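You operate a simulated robot arm through the tools that you are given. There is no shell and no other tool.

You run a simulated robot arm. Do the job below in one go: nothing can be reset, and whatever is moved stays where it is left.

TASK
Roll the kit cart home, brake it and drop in the dock pin.
Fine: take the brake off to roll it; brake on before the pin.

It is judged by the outcome, as a careful person would: the job done as asked, and still so three seconds after it is handed in. It fails if anything else is knocked over, pushed out of place, dropped, spilled or broken.

THE ROBOT
A 7-joint arm with a two-finger gripper, fixed in place. Base frame: the origin is on the floor under the middle of its stand, x ahead of it, y to its left, z up. Lengths are in m, angles in rad, forces in N, time in s.
With the tool pointing down near the work surface it reaches from about 0.3 to 0.74 m from the base axis. Its first joint turns from -2.897 to 2.897 rad. Payload 2.94 kg.
The tool frame sits at the grasp point between the pads (the TCP): z along the fingers, y along the line on which they close. The tips reach 0.03 m beyond it. The gripper opens to 0.138 m; its body begins 0.109 m behind the TCP.
Orientation is told as [roll, pitch, yaw] about the base's x, y, z axes, in that order, counted from this pose: with the fingers straight down and closing along the base's y, the tool's x points along the base's -x, its y along +y and its z along -z.

THE INTERFACE
- The arm moves only by the tool drive_tool. Its argument "series" is one flat list of numbers, 7 for each row, row after row: the turn, a rotation vector about the tool's x, y, z in units of 180 degrees (1.0 is 180 degrees), then the shift along the tool's x, y, z in units of 400 mm (1.0 is 400 mm), then the finger opening in m, from 0 to 0.138. In form: [wx, wy, wz, x, y, z, claw, wx, wy, wz, x, y, z, claw, ...]. A call has 1 to 20 rows; each row is the pose to reach, as a shift and turn from the pose commanded when the call began, along the tool's axes at that moment. A call with a number of a shift or a turn outside -1 to 1 is refused whole. Rows are played at 5 a second. More than 0.05 m and 0.15 rad between two rows, or a gripper value outside its range, and nothing of the call is played. A pose out of reach is approached as far as the arm can. The call stops where the force on the tool passes 70 N (or 10 N more than at its start, if that is more) or the arm is blocked; 0.2 s more then pass. The fingers move at their own pace (about 0.072 m/s each) and stop on an object; they squeeze with about 28 N. The grip force told is the motor's: it shows also when the fingers shut on nothing. Time passes only in rows, and 0.2 s behind the last, so rows that repeat a pose let the fingers close. It gives the time, the measured TCP pose, the force on the tool (base axes), the opening and the grip force at its end, in the units of the frame above (readings bear some noise), with the torque about the TCP (base axes, N m) and any sound that the robot's microphone picked up.
- Cameras (640 x 400 px; columns grow to the right, rows downward): "scene" is fixed at [0.2201, -0.4977, 1.4386]; the picture's right is [0.84, -0.54, 0.00], its down [-0.27, -0.42, -0.86] and it looks along [0.47, 0.72, -0.51] (base axes); focal length 373 px, centre (320, 200). "wrist" rides on the gripper at [0.071, 0.019, -0.146] in the tool frame; the picture's right is [-0.26, 0.97, 0.00], its down [-0.85, -0.23, -0.48] and it looks along [-0.46, -0.12, 0.88] (tool axes); focal length 280 px, centre (320, 200). There is no depth. A picture from a camera that has moved, and an enlarged one, comes with that camera's place and axes in the base frame and with its lens.
- snapshot(camera): a new picture of that camera. The clock stands still meanwhile.
- lift_body(by): slides the trunk up (or, below 0, down) by that many m; the arm rides with it, the base frame stays. It gives what a move gives, with no picture.
- inspect(camera, box): a new picture of the part [left, top, right, bottom] of that camera's present view, enlarged. The clock stands still meanwhile.
- close_job(): hands the job in; it is judged then, once.

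Places have to be worked out from the pictures, the camera data and where the tool is seen. Open the gripper and draw the arm clear of the work before you hand the job in, unless the task says otherwise.

The tools are called after "Call:" as name(argument=value, ...) on one line, values as JSON. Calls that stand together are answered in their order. drive_tool: Moves the arm, as the interface text tells. Its arguments: {"type":"object","properties":{"series":{"type":"array","items":{"type":"number"}}},"required":["series"]} The other tools are called the same way: lift_body (by) moves the trunk up or down; snapshot (camera) takes a picture; inspect (camera, box) takes an enlarged picture of a part of a camera's view; close_job () hands the job in.

At the start:

```text
clock: 0.0
ee_pos: [0.3536, 0.2007, 1.1539]
tool_rot: [0.001, 0.0, 0.0]
wrist_force: [0.0, -0.3, -0.5]
torque: [0.0, -0.02, 0.0]
gripper_width: 0.138
grip_force: 0.0
trunk travel left (down, up): [-0.4, 0.054]
```

scene: 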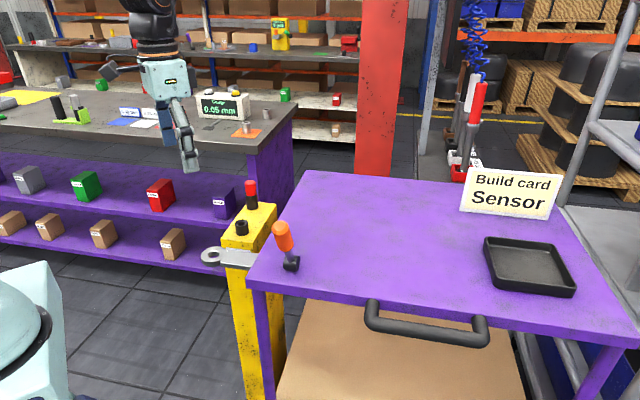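
wrist: 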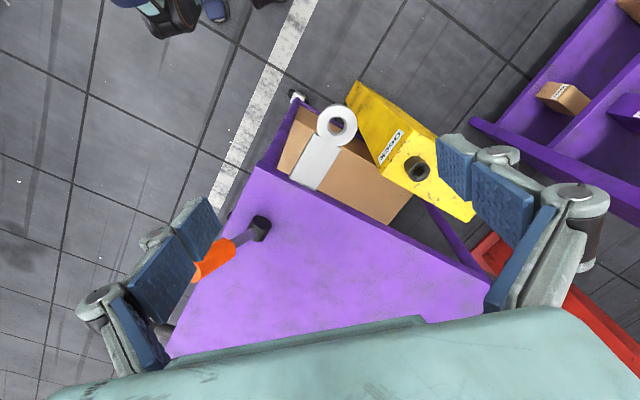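

The scene shows a purple cart with a black handle, an orange brake lever, a grey eye plate, and a yellow dock post with a socket and a red-topped pin. I'll take enlarged views before moving.

Call:
inspect(camera="scene", box=[180, 160, 340, 300])

Call:
inspect(camera="scene", box=[240, 160, 640, 400])

Call:
inspect(camera="wrist", box=[160, 60, 500, 340])

```text
2.86 times, centred on (260, 230) of scene
camera zoom: at [0.2201, -0.4977, 1.4386], right [0.84, -0.54, 0.0], down [-0.27, -0.42, -0.86], along [0.47, 0.72, -0.51], focal length 1064 px, centre (491, 114)
```

zoom: 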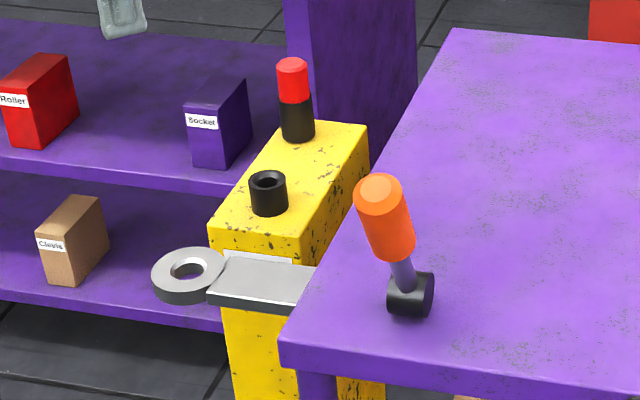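

```text
1.60 times, centred on (440, 280) of scene
camera zoom: at [0.2201, -0.4977, 1.4386], right [0.84, -0.54, 0.0], down [-0.27, -0.42, -0.86], along [0.47, 0.72, -0.51], focal length 596 px, centre (128, 72)
```

zoom: 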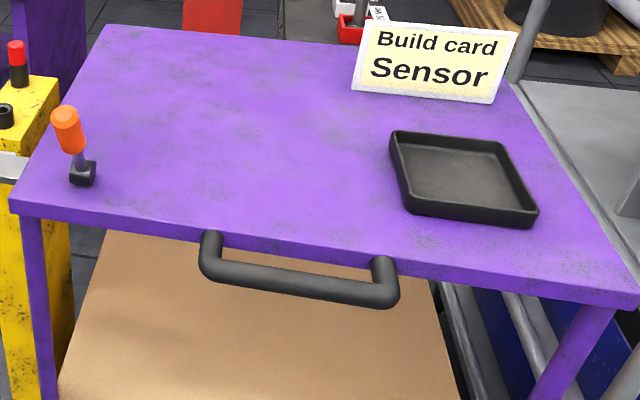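

```text
1.43 times, centred on (330, 200) of wrist
camera zoom: at [0.2835, 0.2188, 1.2997], right [0.26, 0.97, 0.0], down [0.85, -0.23, 0.48], along [0.46, -0.12, -0.88], focal length 401 px, centre (306, 200)
```

zoom: 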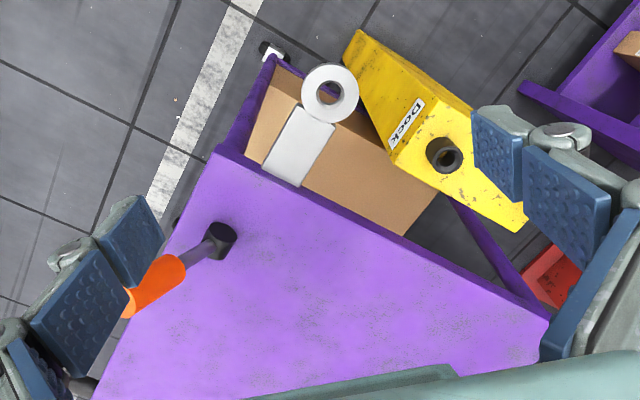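

The eye ring triangulates to about (0.387, 0.217, 0.885) and the socket to about (0.498, 0.328, 0.87). The brake hub is near (0.509, 0.058, 0.916) and its lever tip near (0.468, 0.019, 1.048). I want finer detail on the pin, socket, brake and handle.

Call:
inspect(camera="scene", box=[195, 170, 275, 220])

Call:
inspect(camera="scene", box=[195, 210, 315, 285])

Call:
inspect(camera="scene", box=[350, 280, 510, 380])

Call:
inspect(camera="wrist", box=[280, 70, 480, 230])

```text
8.00 times, centred on (235, 195) of scene
camera zoom: at [0.2201, -0.4977, 1.4386], right [0.84, -0.54, 0.0], down [-0.27, -0.42, -0.86], along [0.47, 0.72, -0.51], focal length 2981 px, centre (1000, 240)
```

zoom: 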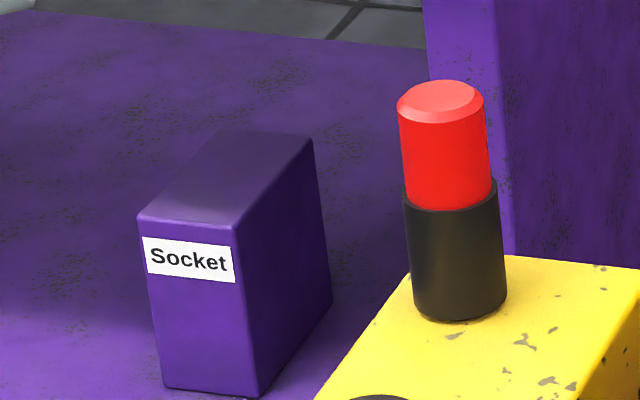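

```text
5.33 times, centred on (255, 248) of scene
camera zoom: at [0.2201, -0.4977, 1.4386], right [0.84, -0.54, 0.0], down [-0.27, -0.42, -0.86], along [0.47, 0.72, -0.51], focal length 1987 px, centre (667, -53)
```

zoom: 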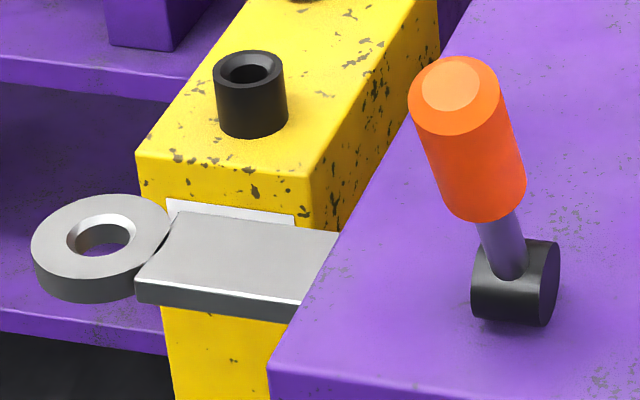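

```text
4.00 times, centred on (430, 330) of scene
camera zoom: at [0.2201, -0.4977, 1.4386], right [0.84, -0.54, 0.0], down [-0.27, -0.42, -0.86], along [0.47, 0.72, -0.51], focal length 1490 px, centre (-120, -320)
```

zoom: 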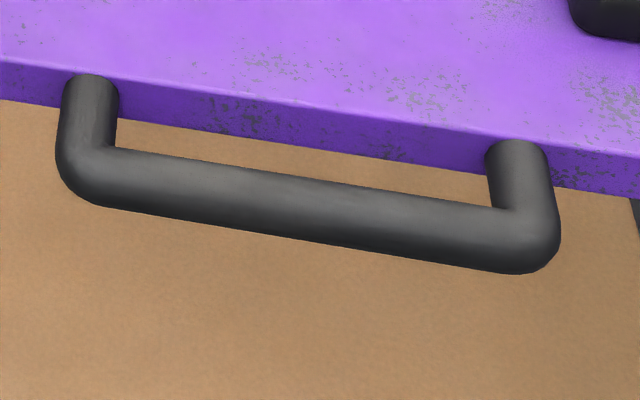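

```text
2.50 times, centred on (380, 150) of wrist
camera zoom: at [0.2835, 0.2188, 1.2997], right [0.26, 0.97, 0.0], down [0.85, -0.23, 0.48], along [0.46, -0.12, -0.88], focal length 701 px, centre (170, 325)
```

zoom: 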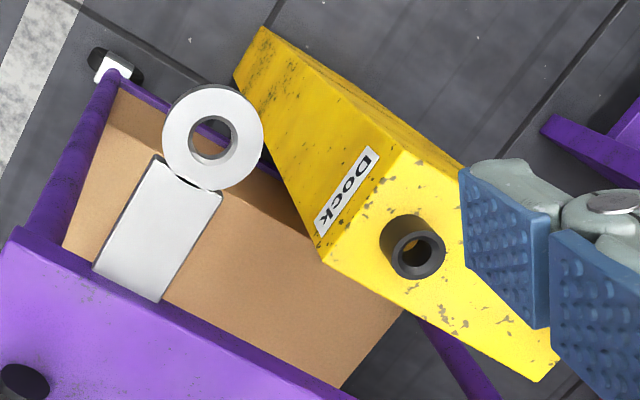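

Table edges and eye-to-socket vector both give a travel direction of about 45° azimuth and roughly 0.16 m to go. The pin sits in a holder near (0.576, 0.429). I'll move above the brake lever, yawed -45° so the fingers close along the travel direction, and look again.

Call:
drive_tool(series=[0, 0, 0.03125, -0.0375, -0.0551, 0, 0.138, 0, 0, 0.0625, -0.075, -0.1103, 0, 0.138, 0, 0, 0.09375, -0.1125, -0.1654, 0, 0.138, 0, 0, 0.125, -0.15, -0.2205, 0, 0.138, 0, 0, 0.15625, -0.1875, -0.2756, 0, 0.138, 0, 0, 0.1875, -0.225, -0.3308, 0, 0.138, 0, 0, 0.21875, -0.2625, -0.3859, 0, 0.138, 0, 0, 0.25, -0.3, -0.441, 0, 0.138, 0, 0, 0.25, -0.3, -0.441, 0, 0.138])

Call:
snapshot(camera="wrist")

Call:
snapshot(camera="scene")

```text
clock: 2.0
ee_pos: [0.4729, 0.0222, 1.154]
tool_rot: [-0.001, 0.001, -0.788]
wrist_force: [0.8, 0.2, 0.5]
torque: [0.03, 0.03, 0.0]
gripper_width: 0.138
grip_force: 0.0
trunk travel left (down, up): [-0.4, 0.054]
```

```text
taken
camera wrist: at [0.4372, 0.0859, 1.3002], right [0.87, 0.5, 0.0], down [0.44, -0.76, 0.48], along [0.24, -0.41, -0.88], focal length 280 px, centre (320, 200)
```

wrist: 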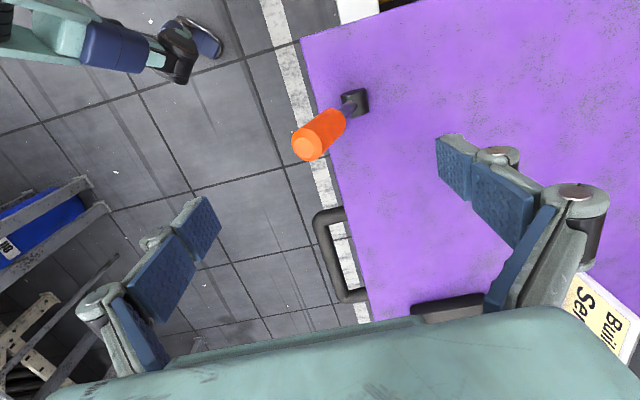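

```text
taken
```

scene: 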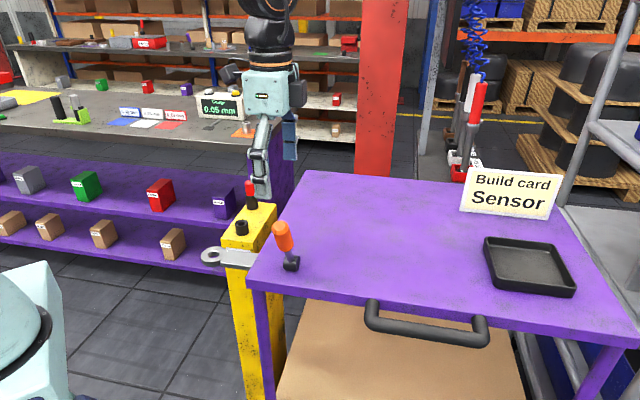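

The lever tip refines to about (0.465, 0.011, 1.054), and the TCP sits right above the lever. I'll lower with a partly closed gripper so the fingers straddle the orange grip.

Call:
drive_tool(series=[0, 0, 0, 0, 0, 0, 0.1, 0, 0, 0, 0, 0, 0.05, 0.1, 0, 0, 0, 0, 0, 0.1, 0.1, 0, 0, 0, 0, 0, 0.15, 0.1, 0, 0, 0, 0, 0, 0.2, 0.1, 0, 0, 0, 0, 0, 0.25, 0.1, 0, 0, 0, 0, 0, 0.3, 0.1, 0, 0, 0, 0, 0, 0.31, 0.1])

Call:
snapshot(camera="wrist")

Call:
inspect(camera="scene", box=[200, 140, 360, 300])

```text
clock: 3.8
ee_pos: [0.4726, 0.0241, 1.0286]
tool_rot: [0.0, 0.001, -0.785]
wrist_force: [-0.2, 0.7, 0.6]
torque: [-0.02, 0.01, 0.0]
gripper_width: 0.0998
grip_force: 0.1
trunk travel left (down, up): [-0.4, 0.054]
```

```text
taken
camera wrist: at [0.4374, 0.0873, 1.1759], right [0.87, 0.5, 0.0], down [0.44, -0.76, 0.48], along [0.24, -0.41, -0.88], focal length 280 px, centre (320, 200)
```

wrist: 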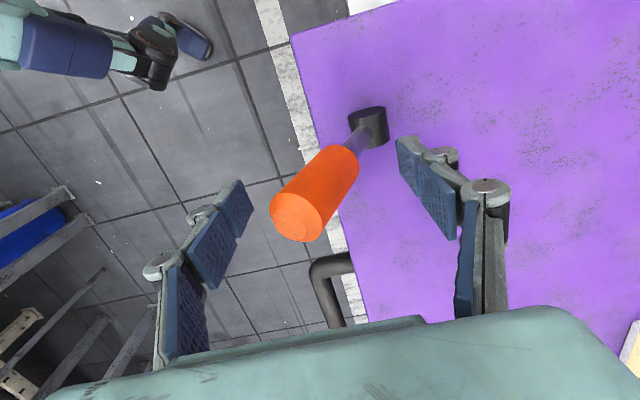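

```text
2.50 times, centred on (280, 220) of scene
camera zoom: at [0.2201, -0.4977, 1.4386], right [0.84, -0.54, 0.0], down [-0.27, -0.42, -0.86], along [0.47, 0.72, -0.51], focal length 932 px, centre (420, 150)
```

zoom: 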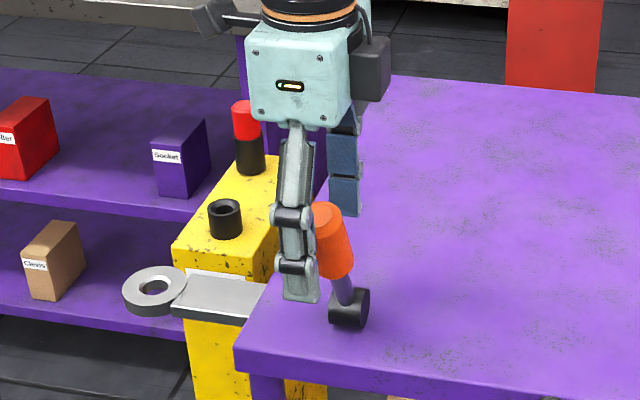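

The lever is centred between the fingers. I'll narrow to about 0.075 and sweep slowly along +f (the tool's +y) to tip the lever over, watching force and sounds.

Call:
drive_tool(series=[0, 0, 0, 0, 0, 0, 0.078, 0, 0, 0, 0, 0.025, 0, 0.078, 0, 0, 0, 0, 0.05, 0, 0.078, 0, 0, 0, 0, 0.075, 0, 0.078, 0, 0, 0, 0, 0.1, 0, 0.078, 0, 0, 0, 0, 0.125, 0, 0.078, 0, 0, 0, 0, 0.15, 0, 0.078])

Call:
snapshot(camera="wrist")

Call:
inspect(camera="scene", box=[200, 140, 360, 300])

```text
clock: 5.4
ee_pos: [0.5159, 0.0684, 1.0293]
tool_rot: [0.001, -0.001, -0.784]
wrist_force: [0.3, -0.1, 0.2]
torque: [-0.02, 0.04, -0.01]
gripper_width: 0.0782
grip_force: 0.1
trunk travel left (down, up): [-0.4, 0.054]
```

```text
taken
camera wrist: at [0.4803, 0.1308, 1.1751], right [0.87, 0.5, 0.0], down [0.44, -0.76, 0.48], along [0.24, -0.41, -0.88], focal length 280 px, centre (320, 200)
```

wrist: 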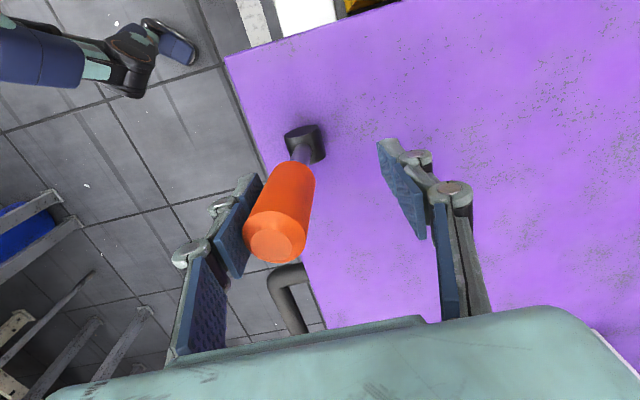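

```text
2.50 times, centred on (280, 220) of scene
camera zoom: at [0.2201, -0.4977, 1.4386], right [0.84, -0.54, 0.0], down [-0.27, -0.42, -0.86], along [0.47, 0.72, -0.51], focal length 932 px, centre (420, 150)
```

zoom: 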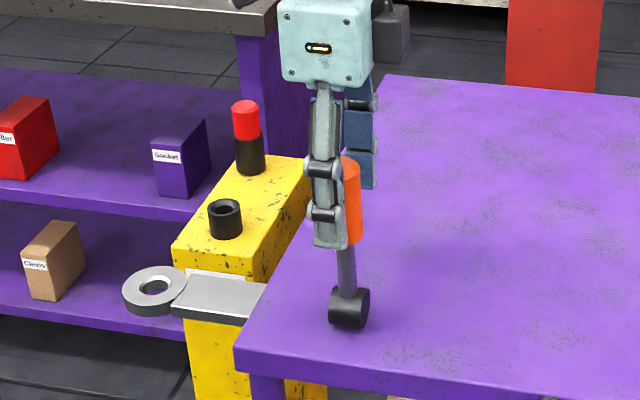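

The lever follows the rear finger with almost no resistance and is now near vertical. I'll keep sweeping along +f in small steps to find the far end.

Call:
drive_tool(series=[0, 0, 0, 0, 0.025, 0, 0.078, 0, 0, 0, 0, 0.05, 0, 0.078, 0, 0, 0, 0, 0.075, 0, 0.078, 0, 0, 0, 0, 0.1, 0, 0.078])

Call:
snapshot(camera="wrist")

Call:
inspect(camera="scene", box=[200, 140, 360, 300])

```text
clock: 6.4
ee_pos: [0.5445, 0.0958, 1.0294]
tool_rot: [-0.001, 0.0, -0.786]
wrist_force: [-2.4, -0.8, -1.0]
torque: [-0.05, 0.03, 0.0]
gripper_width: 0.0799
grip_force: 0.9
trunk travel left (down, up): [-0.4, 0.054]
```

```text
taken
camera wrist: at [0.5088, 0.1578, 1.1762], right [0.87, 0.5, 0.0], down [0.44, -0.76, 0.48], along [0.24, -0.41, -0.88], focal length 280 px, centre (320, 200)
```

wrist: 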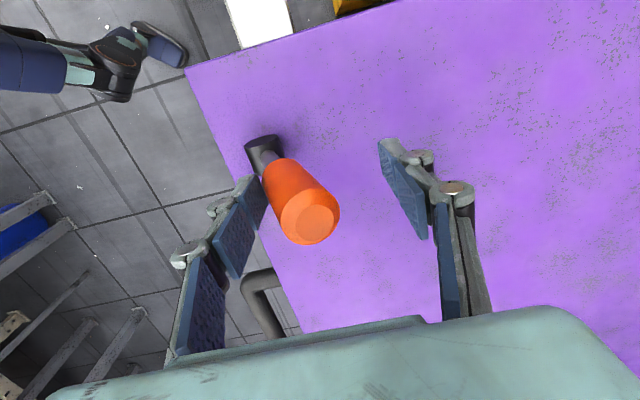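

```text
2.50 times, centred on (280, 220) of scene
camera zoom: at [0.2201, -0.4977, 1.4386], right [0.84, -0.54, 0.0], down [-0.27, -0.42, -0.86], along [0.47, 0.72, -0.51], focal length 932 px, centre (420, 150)
```

zoom: 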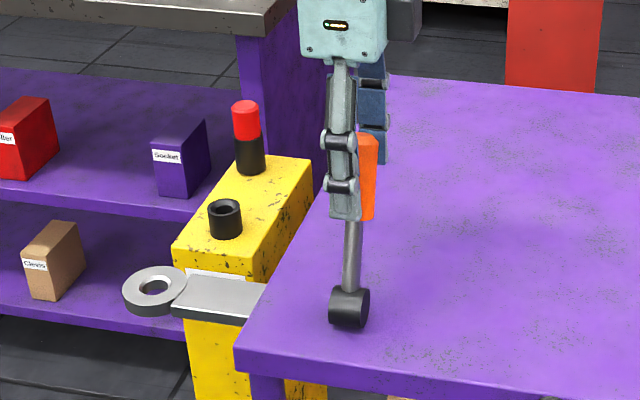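

The lever has tipped forward about 18°. I'll push 0.02 m further to reach its stop, checking that the cart (eye ring) doesn't move unexpectedly.

Call:
drive_tool(series=[0, 0, 0, 0, 0.0125, 0, 0.078, 0, 0, 0, 0, 0.025, 0, 0.078, 0, 0, 0, 0, 0.0375, 0, 0.078, 0, 0, 0, 0, 0.05, 0, 0.078])

Call:
snapshot(camera="wrist")

Call:
inspect(camera="scene", box=[200, 140, 360, 300])

```text
clock: 7.4
ee_pos: [0.5604, 0.1084, 1.0305]
tool_rot: [0.003, -0.001, -0.784]
wrist_force: [-0.5, -3.1, 1.3]
torque: [-0.12, 0.08, 0.04]
gripper_width: 0.0805
grip_force: 1.5
trunk travel left (down, up): [-0.4, 0.054]
```

```text
taken
camera wrist: at [0.5229, 0.1724, 1.1767], right [0.87, 0.5, 0.0], down [0.44, -0.76, 0.48], along [0.24, -0.41, -0.88], focal length 280 px, centre (320, 200)
```

wrist: 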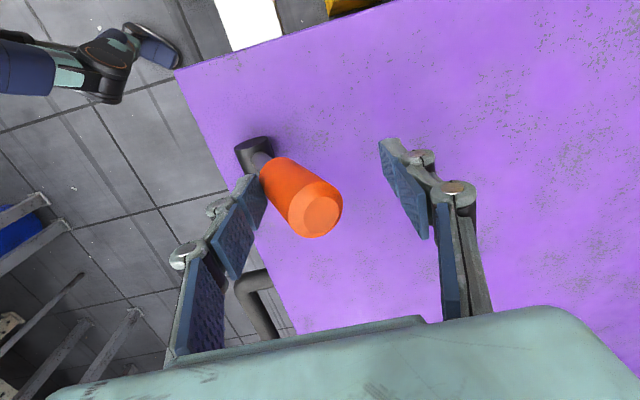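

```text
2.50 times, centred on (280, 220) of scene
camera zoom: at [0.2201, -0.4977, 1.4386], right [0.84, -0.54, 0.0], down [-0.27, -0.42, -0.86], along [0.47, 0.72, -0.51], focal length 932 px, centre (420, 150)
```

zoom: 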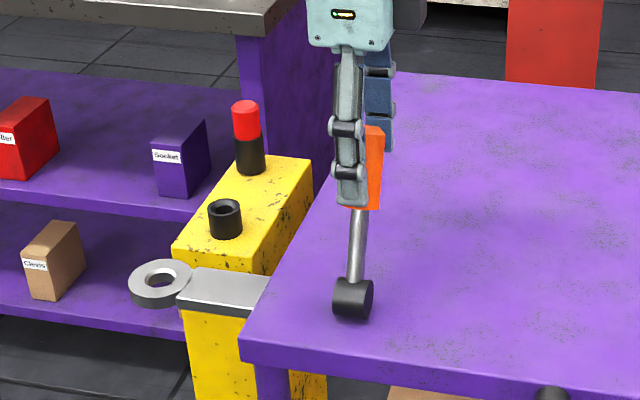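

The cart has rolled about 1.5 cm: the lever is at its stop, the brake is off, and it takes only about 3 N to roll. I'll back off slightly without touching the lever's other side, wait, and see whether the cart coasts.

Call:
drive_tool(series=[0, 0, 0, 0, -0.03, 0, 0.09, 0, 0, 0, 0, -0.03, 0, 0.09, 0, 0, 0, 0, -0.03, 0, 0.09, 0, 0, 0, 0, -0.03, 0, 0.09, 0, 0, 0, 0, -0.03, 0, 0.09])

Call:
inspect(camera="scene", box=[200, 140, 360, 300])

Call:
snapshot(camera="wrist")

```text
clock: 8.6
ee_pos: [0.5499, 0.0997, 1.0289]
tool_rot: [-0.001, 0.001, -0.786]
wrist_force: [-0.2, 0.2, 0.4]
torque: [-0.02, -0.02, -0.02]
gripper_width: 0.0901
grip_force: 0.0
trunk travel left (down, up): [-0.4, 0.054]
```

```text
2.50 times, centred on (280, 220) of scene
camera zoom: at [0.2201, -0.4977, 1.4386], right [0.84, -0.54, 0.0], down [-0.27, -0.42, -0.86], along [0.47, 0.72, -0.51], focal length 932 px, centre (420, 150)
```

zoom: 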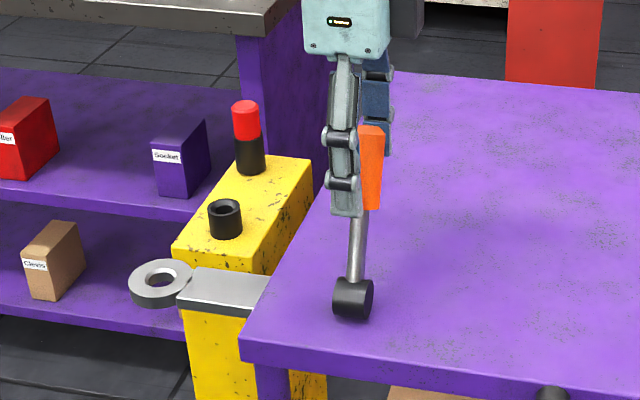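

```text
taken
camera wrist: at [0.5144, 0.163, 1.1756], right [0.87, 0.5, 0.0], down [0.44, -0.76, 0.48], along [0.24, -0.41, -0.88], focal length 280 px, centre (320, 200)
```

wrist: 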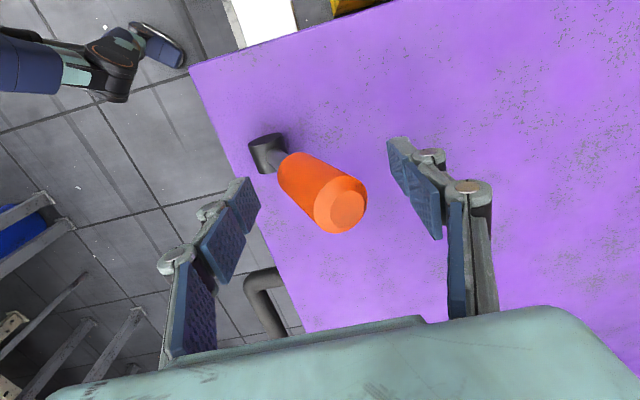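

The cart stays put once I stop pushing, and the lever holds its forward position. Before rolling further I'll compare the handle and far side with the earlier picture to see whether the cart moves straight or yaws.

Call:
inspect(camera="scene", box=[350, 280, 510, 380])

Call:
inspect(camera="scene", box=[195, 210, 315, 285])

Call:
inspect(camera="scene", box=[240, 160, 640, 400])

```text
4.00 times, centred on (430, 330) of scene
camera zoom: at [0.2201, -0.4977, 1.4386], right [0.84, -0.54, 0.0], down [-0.27, -0.42, -0.86], along [0.47, 0.72, -0.51], focal length 1490 px, centre (-120, -320)
```

zoom: 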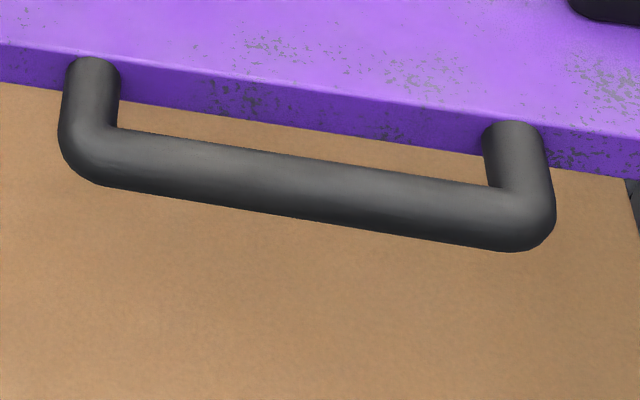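

```text
5.33 times, centred on (255, 248) of scene
camera zoom: at [0.2201, -0.4977, 1.4386], right [0.84, -0.54, 0.0], down [-0.27, -0.42, -0.86], along [0.47, 0.72, -0.51], focal length 1987 px, centre (667, -53)
```

zoom: 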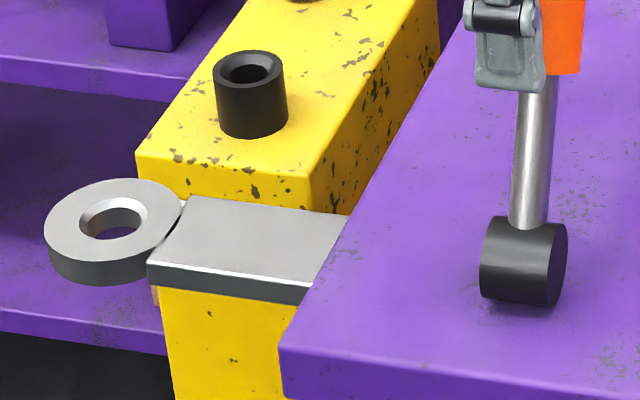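

```text
1.60 times, centred on (440, 280) of scene
camera zoom: at [0.2201, -0.4977, 1.4386], right [0.84, -0.54, 0.0], down [-0.27, -0.42, -0.86], along [0.47, 0.72, -0.51], focal length 596 px, centre (128, 72)
```

zoom: 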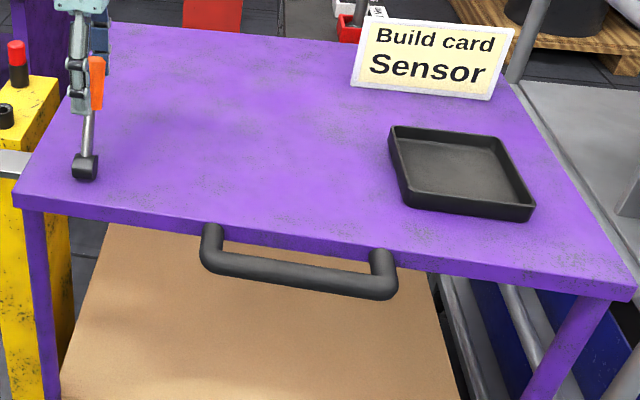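

Handle, corner and ring all moved the same 12–13 mm, so the cart tracks straight along f with no yaw. About 0.146 m remains, so I'll roll it slowly by about 0.108 m with the same light push, then check.

Call:
drive_tool(series=[0, 0, 0, 0, 0.015, 0, 0.078, 0, 0, 0, 0, 0.03, 0, 0.078, 0, 0, 0, 0, 0.045, 0, 0.078, 0, 0, 0, 0, 0.06, 0, 0.078, 0, 0, 0, 0, 0.075, 0, 0.078, 0, 0, 0, 0, 0.09, 0, 0.078, 0, 0, 0, 0, 0.105, 0, 0.078, 0, 0, 0, 0, 0.12, 0, 0.078, 0, 0, 0, 0, 0.135, 0, 0.078, 0, 0, 0, 0, 0.15, 0, 0.078, 0, 0, 0, 0, 0.165, 0, 0.078, 0, 0, 0, 0, 0.18, 0, 0.078, 0, 0, 0, 0, 0.195, 0, 0.078, 0, 0, 0, 0, 0.21, 0, 0.078, 0, 0, 0, 0, 0.225, 0, 0.078, 0, 0, 0, 0, 0.24, 0, 0.078, 0, 0, 0, 0, 0.255, 0, 0.078, 0, 0, 0, 0, 0.27, 0, 0.078, 0, 0, 0, 0, 0.285, 0, 0.078, 0, 0, 0, 0, 0.3, 0, 0.078])

Call:
inspect(camera="scene", box=[195, 210, 315, 285])

Call:
snapshot(camera="scene")

Call:
snapshot(camera="wrist")

```text
clock: 12.8
ee_pos: [0.6357, 0.1849, 1.0308]
tool_rot: [0.004, 0.001, -0.784]
wrist_force: [0.1, -5.5, 2.9]
torque: [-0.23, 0.06, 0.16]
gripper_width: 0.0815
grip_force: 2.2
trunk travel left (down, up): [-0.4, 0.054]
```

```text
5.33 times, centred on (255, 248) of scene
camera zoom: at [0.2201, -0.4977, 1.4386], right [0.84, -0.54, 0.0], down [-0.27, -0.42, -0.86], along [0.47, 0.72, -0.51], focal length 1987 px, centre (667, -53)
```

zoom: 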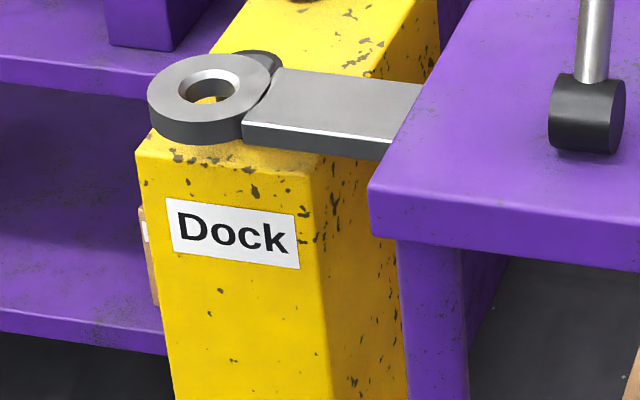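

```text
taken
```

scene: 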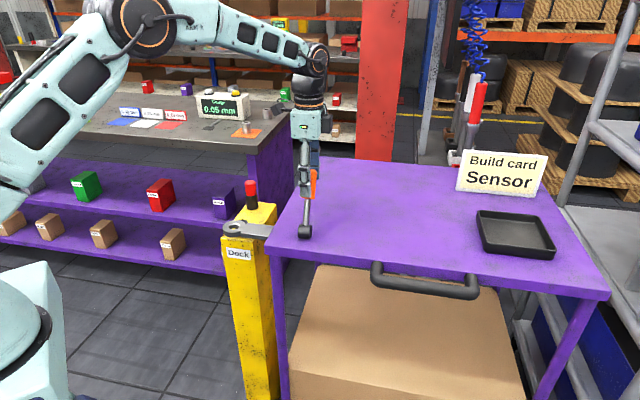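

```text
taken
camera wrist: at [0.5994, 0.248, 1.1766], right [0.87, 0.5, 0.0], down [0.44, -0.76, 0.48], along [0.24, -0.41, -0.88], focal length 280 px, centre (320, 200)
```

wrist: 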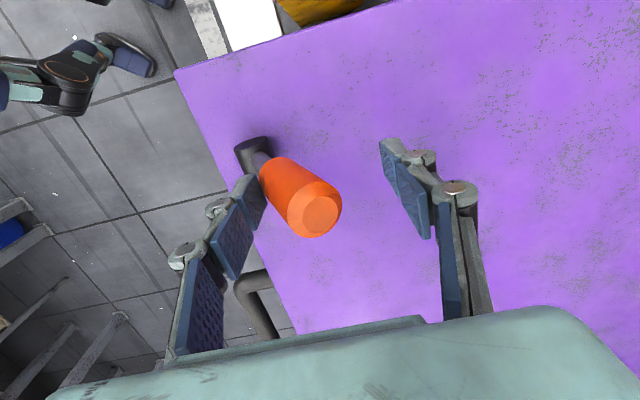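

Ring centre is now at pixel (210, 89) versus an expected home near (249, 41), so about 0.04 m remains. I'll roll another 0.034 m gently and compare again.

Call:
drive_tool(series=[0, 0, 0, 0, 0.0106, 0, 0.078, 0, 0, 0, 0, 0.0212, 0, 0.078, 0, 0, 0, 0, 0.0319, 0, 0.078, 0, 0, 0, 0, 0.0425, 0, 0.078, 0, 0, 0, 0, 0.0531, 0, 0.078, 0, 0, 0, 0, 0.0637, 0, 0.078, 0, 0, 0, 0, 0.0744, 0, 0.078, 0, 0, 0, 0, 0.085, 0, 0.078])

Call:
inspect(camera="scene", box=[195, 210, 315, 285])

Call:
inspect(camera="scene", box=[215, 205, 279, 245])

Call:
snapshot(camera="wrist")

```text
clock: 14.6
ee_pos: [0.6589, 0.2094, 1.0295]
tool_rot: [0.002, 0.002, -0.783]
wrist_force: [-0.3, -0.2, 0.2]
torque: [0.03, -0.03, -0.02]
gripper_width: 0.0782
grip_force: 0.0
trunk travel left (down, up): [-0.4, 0.054]
```

```text
5.33 times, centred on (255, 248) of scene
camera zoom: at [0.2201, -0.4977, 1.4386], right [0.84, -0.54, 0.0], down [-0.27, -0.42, -0.86], along [0.47, 0.72, -0.51], focal length 1987 px, centre (667, -53)
```

zoom: 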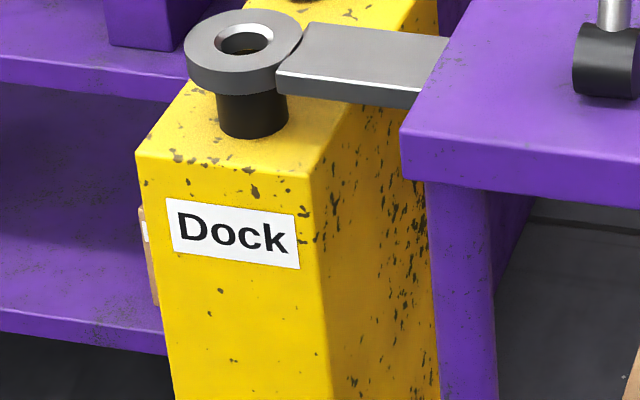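

```text
10.00 times, centred on (247, 225) of scene
camera zoom: at [0.2201, -0.4977, 1.4386], right [0.84, -0.54, 0.0], down [-0.27, -0.42, -0.86], along [0.47, 0.72, -0.51], focal length 3726 px, centre (1050, -50)
```

zoom: 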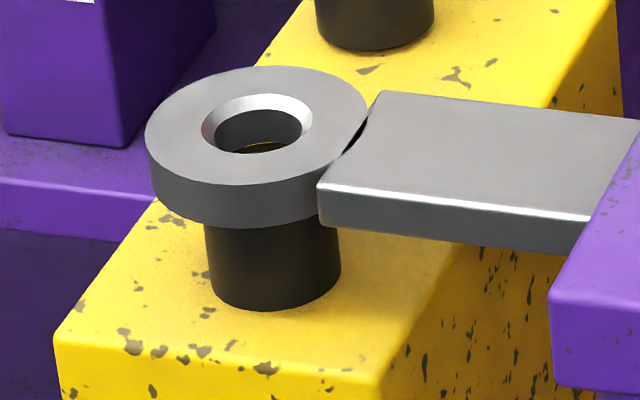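

```text
taken
camera wrist: at [0.6229, 0.2726, 1.1755], right [0.87, 0.5, 0.0], down [0.44, -0.76, 0.47], along [0.24, -0.41, -0.88], focal length 280 px, centre (320, 200)
```

wrist: 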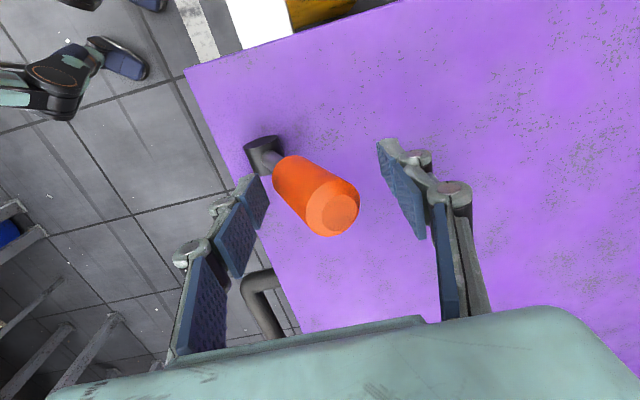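

The force dropped to zero and the lever moved about 1 cm ahead of my finger, so the cart seems to have been drawn in or coasted. The ring now appears over the socket. I'll wait a second and zoom in to check that it's stationary and aligned.

Call:
drive_tool(series=[0, 0, 0, 0, 0, 0, 0.078, 0, 0, 0, 0, 0, 0, 0.078, 0, 0, 0, 0, 0, 0, 0.078, 0, 0, 0, 0, 0, 0, 0.078, 0, 0, 0, 0, 0, 0, 0.078])

Call:
inspect(camera="scene", box=[215, 205, 279, 245])

Call:
inspect(camera="scene", box=[228, 208, 260, 228])

```text
clock: 15.8
ee_pos: [0.6589, 0.2103, 1.0294]
tool_rot: [-0.001, -0.002, -0.786]
wrist_force: [0.7, 0.4, -0.1]
torque: [-0.01, 0.01, 0.0]
gripper_width: 0.0777
grip_force: 0.0
trunk travel left (down, up): [-0.4, 0.054]
```

```text
10.00 times, centred on (247, 225) of scene
camera zoom: at [0.2201, -0.4977, 1.4386], right [0.84, -0.54, 0.0], down [-0.27, -0.42, -0.86], along [0.47, 0.72, -0.51], focal length 3726 px, centre (1050, -50)
```

zoom: 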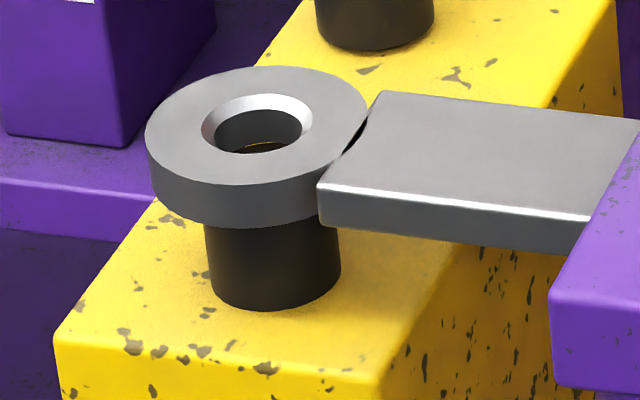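

```text
16.00 times, centred on (244, 218) of scene
camera zoom: at [0.2201, -0.4977, 1.4386], right [0.84, -0.54, 0.0], down [-0.27, -0.42, -0.86], along [0.47, 0.72, -0.51], focal length 5961 px, centre (1536, -88)
```

zoom: 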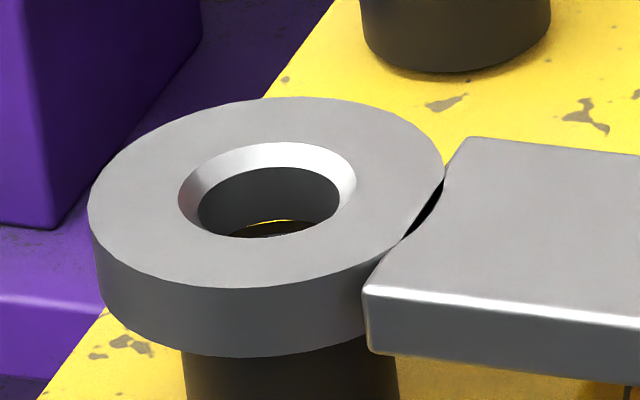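

The cart is stationary with the ring roughly over the socket, but the scene view hints at a few mm left to go. I'll raise off the lever and bring the wrist camera straight over the ring to measure alignment directly.

Call:
drive_tool(series=[0, 0, 0, 0, 0, -0.1, 0.085, 0, 0, 0, 0, 0, -0.2, 0.085, 0, 0, 0, 0, 0, -0.3, 0.085, 0, 0, 0, 0.0622, -0.0234, -0.3, 0.085, 0, 0, 0, 0.1244, -0.0468, -0.3, 0.085, 0, 0, 0, 0.1866, -0.0702, -0.3, 0.085, 0, 0, 0, 0.2488, -0.0936, -0.3, 0.085, 0, 0, 0, 0.311, -0.117, -0.3, 0.085, 0, 0, 0, 0.311, -0.117, -0.3, 0.085])

Call:
snapshot(camera="wrist")

Call:
inspect(camera="wrist", box=[272, 18, 368, 78])

```text
clock: 17.8
ee_pos: [0.5364, 0.265, 1.1487]
tool_rot: [0.0, -0.001, -0.785]
wrist_force: [-0.3, 0.2, -0.4]
torque: [-0.02, -0.01, -0.01]
gripper_width: 0.085
grip_force: 0.0
trunk travel left (down, up): [-0.4, 0.054]
```

```text
taken
camera wrist: at [0.5007, 0.3273, 1.2958], right [0.87, 0.5, 0.0], down [0.44, -0.76, 0.48], along [0.24, -0.41, -0.88], focal length 280 px, centre (320, 200)
```

wrist: 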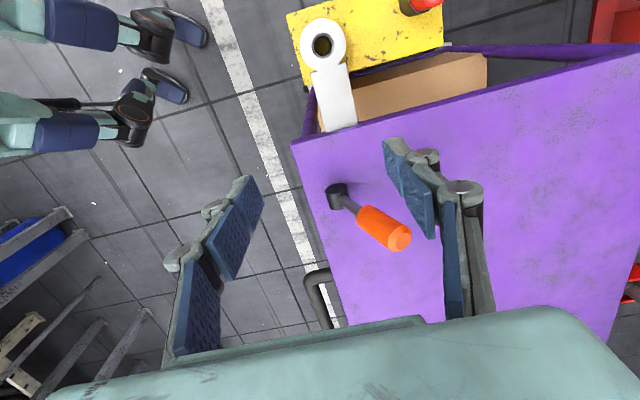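

```text
6.67 times, centred on (320, 48) of wrist
camera zoom: at [0.5007, 0.3273, 1.2958], right [0.87, 0.5, 0.0], down [0.44, -0.76, 0.48], along [0.24, -0.41, -0.88], focal length 1869 px, centre (320, 1213)
```

zoom: 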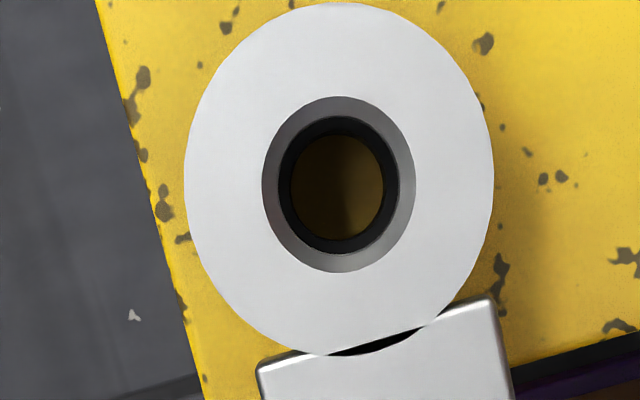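

Seen straight from above, the ring hole and the socket bore are concentric within about 0.2 mm, with bore about 0.019 m at (0.5026, 0.331). The cart is home, so I'll return to straddle the lever with the fingers wide enough not to touch it on the way down.

Call:
drive_tool(series=[0, 0, 0, -0.062, 0.0234, 0, 0.1, 0, 0, 0, -0.124, 0.0468, 0, 0.1, 0, 0, 0, -0.186, 0.0702, 0, 0.1, 0, 0, 0, -0.248, 0.0936, 0, 0.1, 0, 0, 0, -0.311, 0.1137, 0, 0.1, 0, 0, 0, -0.311, 0.1137, 0, 0.1, 0, 0, 0, -0.311, 0.1137, 0.075, 0.1, 0, 0, 0, -0.311, 0.1137, 0.15, 0.1, 0, 0, 0, -0.311, 0.1137, 0.225, 0.1, 0, 0, 0, -0.311, 0.1137, 0.3, 0.1, 0, 0, 0, -0.311, 0.1137, 0.3, 0.1])

Call:
snapshot(camera="wrist")

Call:
inspect(camera="scene", box=[215, 205, 279, 245])

```text
clock: 20.2
ee_pos: [0.6575, 0.2098, 1.0305]
tool_rot: [0.001, 0.0, -0.787]
wrist_force: [1.1, -0.4, 0.0]
torque: [-0.01, 0.0, 0.03]
gripper_width: 0.1002
grip_force: 0.1
trunk travel left (down, up): [-0.4, 0.054]
```

```text
taken
camera wrist: at [0.6215, 0.2712, 1.177], right [0.87, 0.5, 0.0], down [0.44, -0.76, 0.48], along [0.24, -0.41, -0.88], focal length 280 px, centre (320, 200)
```

wrist: 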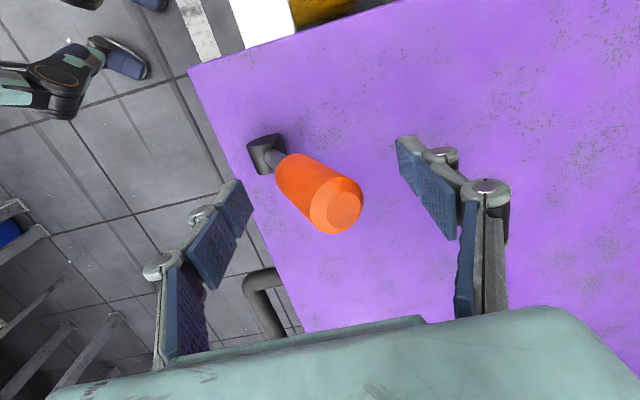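

```text
10.00 times, centred on (247, 225) of scene
camera zoom: at [0.2201, -0.4977, 1.4386], right [0.84, -0.54, 0.0], down [-0.27, -0.42, -0.86], along [0.47, 0.72, -0.51], focal length 3726 px, centre (1050, -50)
```

zoom: 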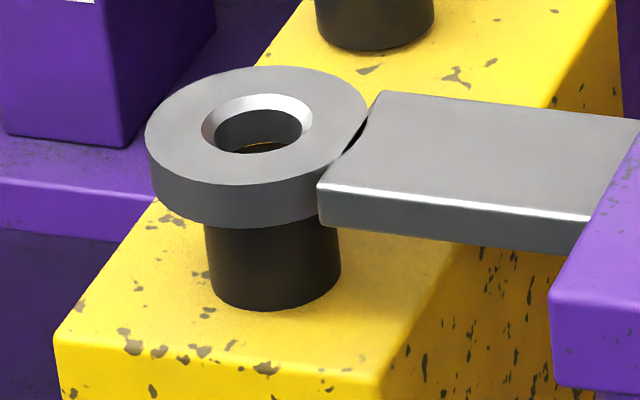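

The fingers straddle the lever cleanly and the ring hasn't moved. Now I'll narrow the gripper and sweep slowly along -f so the front finger tips the lever back to brake-on.

Call:
drive_tool(series=[0, 0, 0, 0, 0, 0, 0.078, 0, 0, 0, 0, -0.02, 0, 0.078, 0, 0, 0, 0, -0.04, 0, 0.078, 0, 0, 0, 0, -0.06, 0, 0.078, 0, 0, 0, 0, -0.08, 0, 0.078, 0, 0, 0, 0, -0.1, 0, 0.078, 0, 0, 0, 0, -0.12, 0, 0.078, 0, 0, 0, 0, -0.14, 0, 0.078])

Call:
snapshot(camera="wrist")

Call:
inspect(camera="scene", box=[215, 205, 279, 245])

```text
clock: 22.0
ee_pos: [0.6159, 0.1671, 1.0289]
tool_rot: [-0.004, -0.001, -0.785]
wrist_force: [0.1, -0.9, -0.3]
torque: [0.01, -0.01, -0.01]
gripper_width: 0.0781
grip_force: 0.2
trunk travel left (down, up): [-0.4, 0.054]
```

```text
taken
camera wrist: at [0.5812, 0.2297, 1.1745], right [0.87, 0.5, 0.0], down [0.44, -0.76, 0.48], along [0.23, -0.41, -0.88], focal length 280 px, centre (320, 200)
```

wrist: 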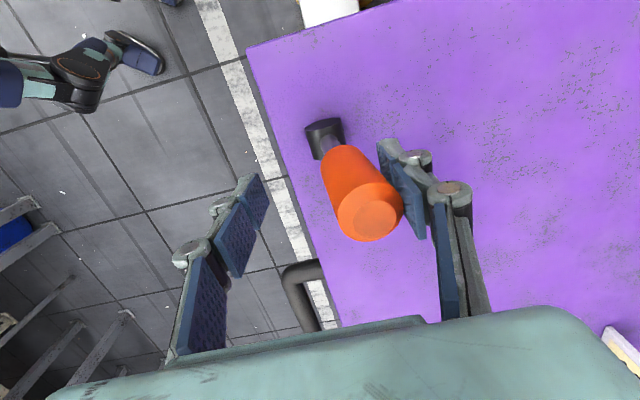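

```text
10.00 times, centred on (247, 225) of scene
camera zoom: at [0.2201, -0.4977, 1.4386], right [0.84, -0.54, 0.0], down [-0.27, -0.42, -0.86], along [0.47, 0.72, -0.51], focal length 3726 px, centre (1050, -50)
```

zoom: 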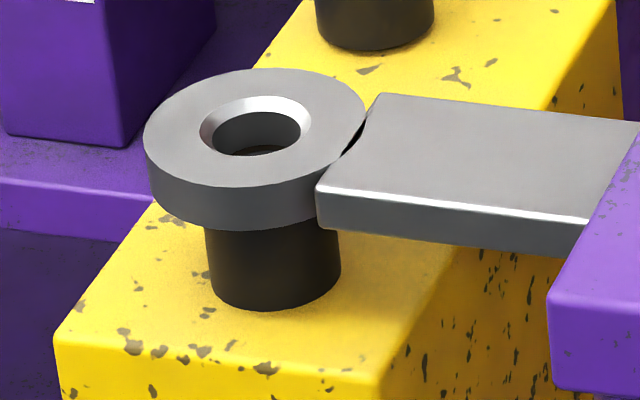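

The lever is near vertical and the ring has shifted back only about 1 mm. I'll continue the sweep slowly through to the brake-on side and monitor the ring.

Call:
drive_tool(series=[0, 0, 0, 0, -0.02, 0, 0.078, 0, 0, 0, 0, -0.04, 0, 0.078, 0, 0, 0, 0, -0.06, 0, 0.078, 0, 0, 0, 0, -0.08, 0, 0.078, 0, 0, 0, 0, -0.1, 0, 0.078])

Call:
snapshot(camera="wrist")

Call:
inspect(camera="scene", box=[215, 205, 279, 245])

```text
clock: 23.2
ee_pos: [0.5883, 0.1413, 1.0295]
tool_rot: [-0.001, -0.001, -0.786]
wrist_force: [2.4, 2.3, 3.6]
torque: [0.09, -0.13, 0.02]
gripper_width: 0.0803
grip_force: 1.4
trunk travel left (down, up): [-0.4, 0.054]
```

```text
taken
camera wrist: at [0.5539, 0.2034, 1.1758], right [0.87, 0.5, 0.0], down [0.44, -0.76, 0.48], along [0.24, -0.41, -0.88], focal length 280 px, centre (320, 200)
```

wrist: 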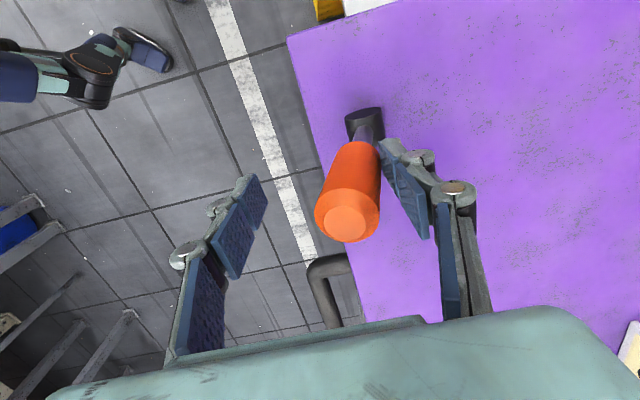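

```text
10.00 times, centred on (247, 225) of scene
camera zoom: at [0.2201, -0.4977, 1.4386], right [0.84, -0.54, 0.0], down [-0.27, -0.42, -0.86], along [0.47, 0.72, -0.51], focal length 3726 px, centre (1050, -50)
```

zoom: 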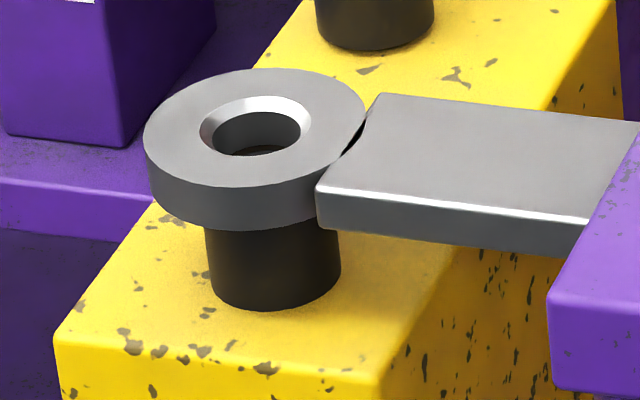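

The ring is steady and the lever is about 12° past vertical toward brake-on. I'll continue towards its stop near -24° in small steps.

Call:
drive_tool(series=[0, 0, 0, 0, -0.015, 0, 0.078, 0, 0, 0, 0, -0.03, 0, 0.078, 0, 0, 0, 0, -0.045, 0, 0.078, 0, 0, 0, 0, -0.06, 0, 0.078])

Call:
snapshot(camera="wrist")

Call:
inspect(camera="scene", box=[215, 205, 279, 245])

Call:
inspect(camera="scene", box=[240, 120, 400, 260])

```text
clock: 24.2
ee_pos: [0.5741, 0.1253, 1.029]
tool_rot: [0.001, 0.0, -0.784]
wrist_force: [5.0, 6.5, -2.5]
torque: [0.08, -0.09, 0.05]
gripper_width: 0.083
grip_force: 3.6
trunk travel left (down, up): [-0.4, 0.054]
```

```text
taken
camera wrist: at [0.5383, 0.1877, 1.175], right [0.87, 0.5, 0.0], down [0.44, -0.76, 0.48], along [0.24, -0.41, -0.88], focal length 280 px, centre (320, 200)
```

wrist: 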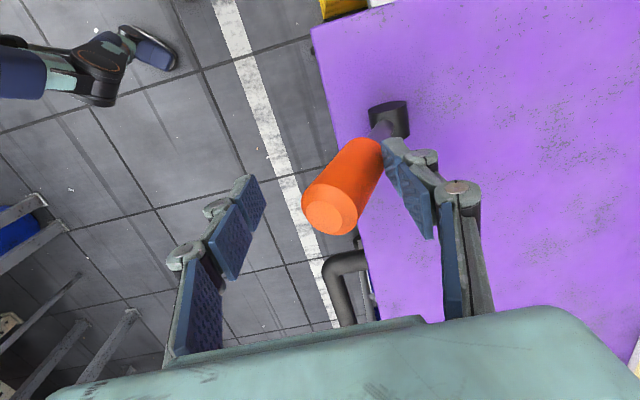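

```text
10.00 times, centred on (247, 225) of scene
camera zoom: at [0.2201, -0.4977, 1.4386], right [0.84, -0.54, 0.0], down [-0.27, -0.42, -0.86], along [0.47, 0.72, -0.51], focal length 3726 px, centre (1050, -50)
```

zoom: 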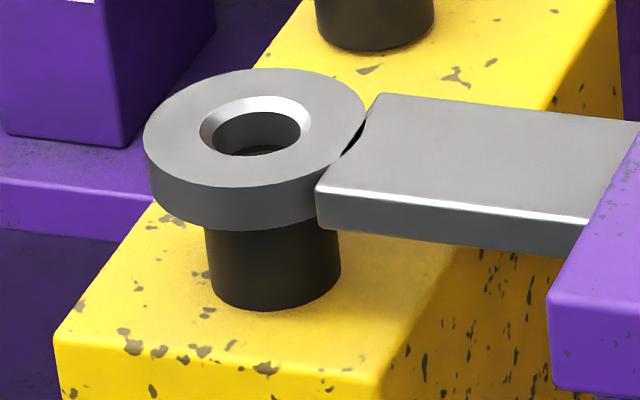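

```text
2.86 times, centred on (320, 190) of scene
camera zoom: at [0.2201, -0.4977, 1.4386], right [0.84, -0.54, 0.0], down [-0.27, -0.42, -0.86], along [0.47, 0.72, -0.51], focal length 1064 px, centre (320, 229)
```

zoom: 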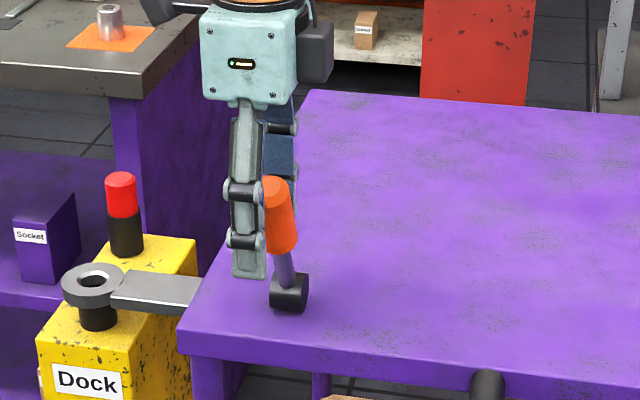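

The lever is back at about -24° with 8 N against the finger, and the ring hasn't moved further, so the brake is holding. I'll press 4 mm more to be sure it's fully seated, then release.

Call:
drive_tool(series=[0, 0, 0, 0, -0.005, 0, 0.078, 0, 0, 0, 0, -0.01, 0, 0.078])

Call:
inspect(camera="scene", box=[215, 205, 279, 245])

Call:
snapshot(camera="wrist")

```text
clock: 24.8
ee_pos: [0.5717, 0.1227, 1.0281]
tool_rot: [-0.002, -0.001, -0.782]
wrist_force: [11.3, 11.8, -4.0]
torque: [0.14, -0.17, 0.0]
gripper_width: 0.0878
grip_force: 7.7
trunk travel left (down, up): [-0.4, 0.054]
```

```text
10.00 times, centred on (247, 225) of scene
camera zoom: at [0.2201, -0.4977, 1.4386], right [0.84, -0.54, 0.0], down [-0.27, -0.42, -0.86], along [0.47, 0.72, -0.51], focal length 3726 px, centre (1050, -50)
```

zoom: 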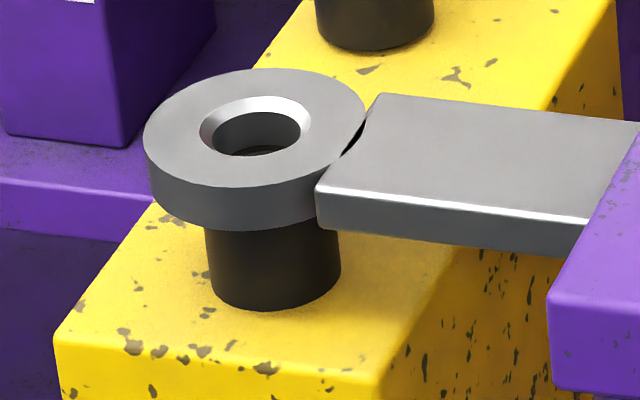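

```text
taken
camera wrist: at [0.5366, 0.1859, 1.1743], right [0.87, 0.5, 0.0], down [0.44, -0.76, 0.48], along [0.24, -0.41, -0.88], focal length 280 px, centre (320, 200)
```

wrist: 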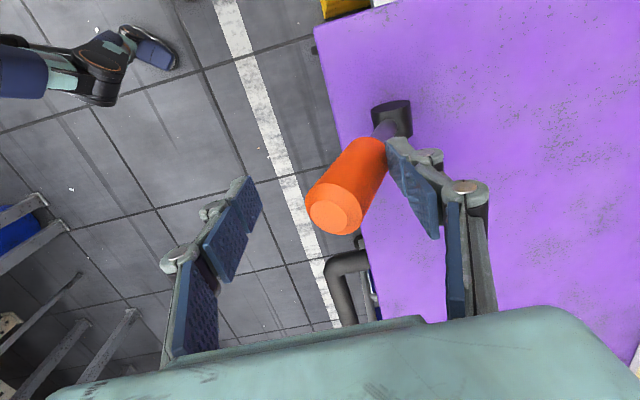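

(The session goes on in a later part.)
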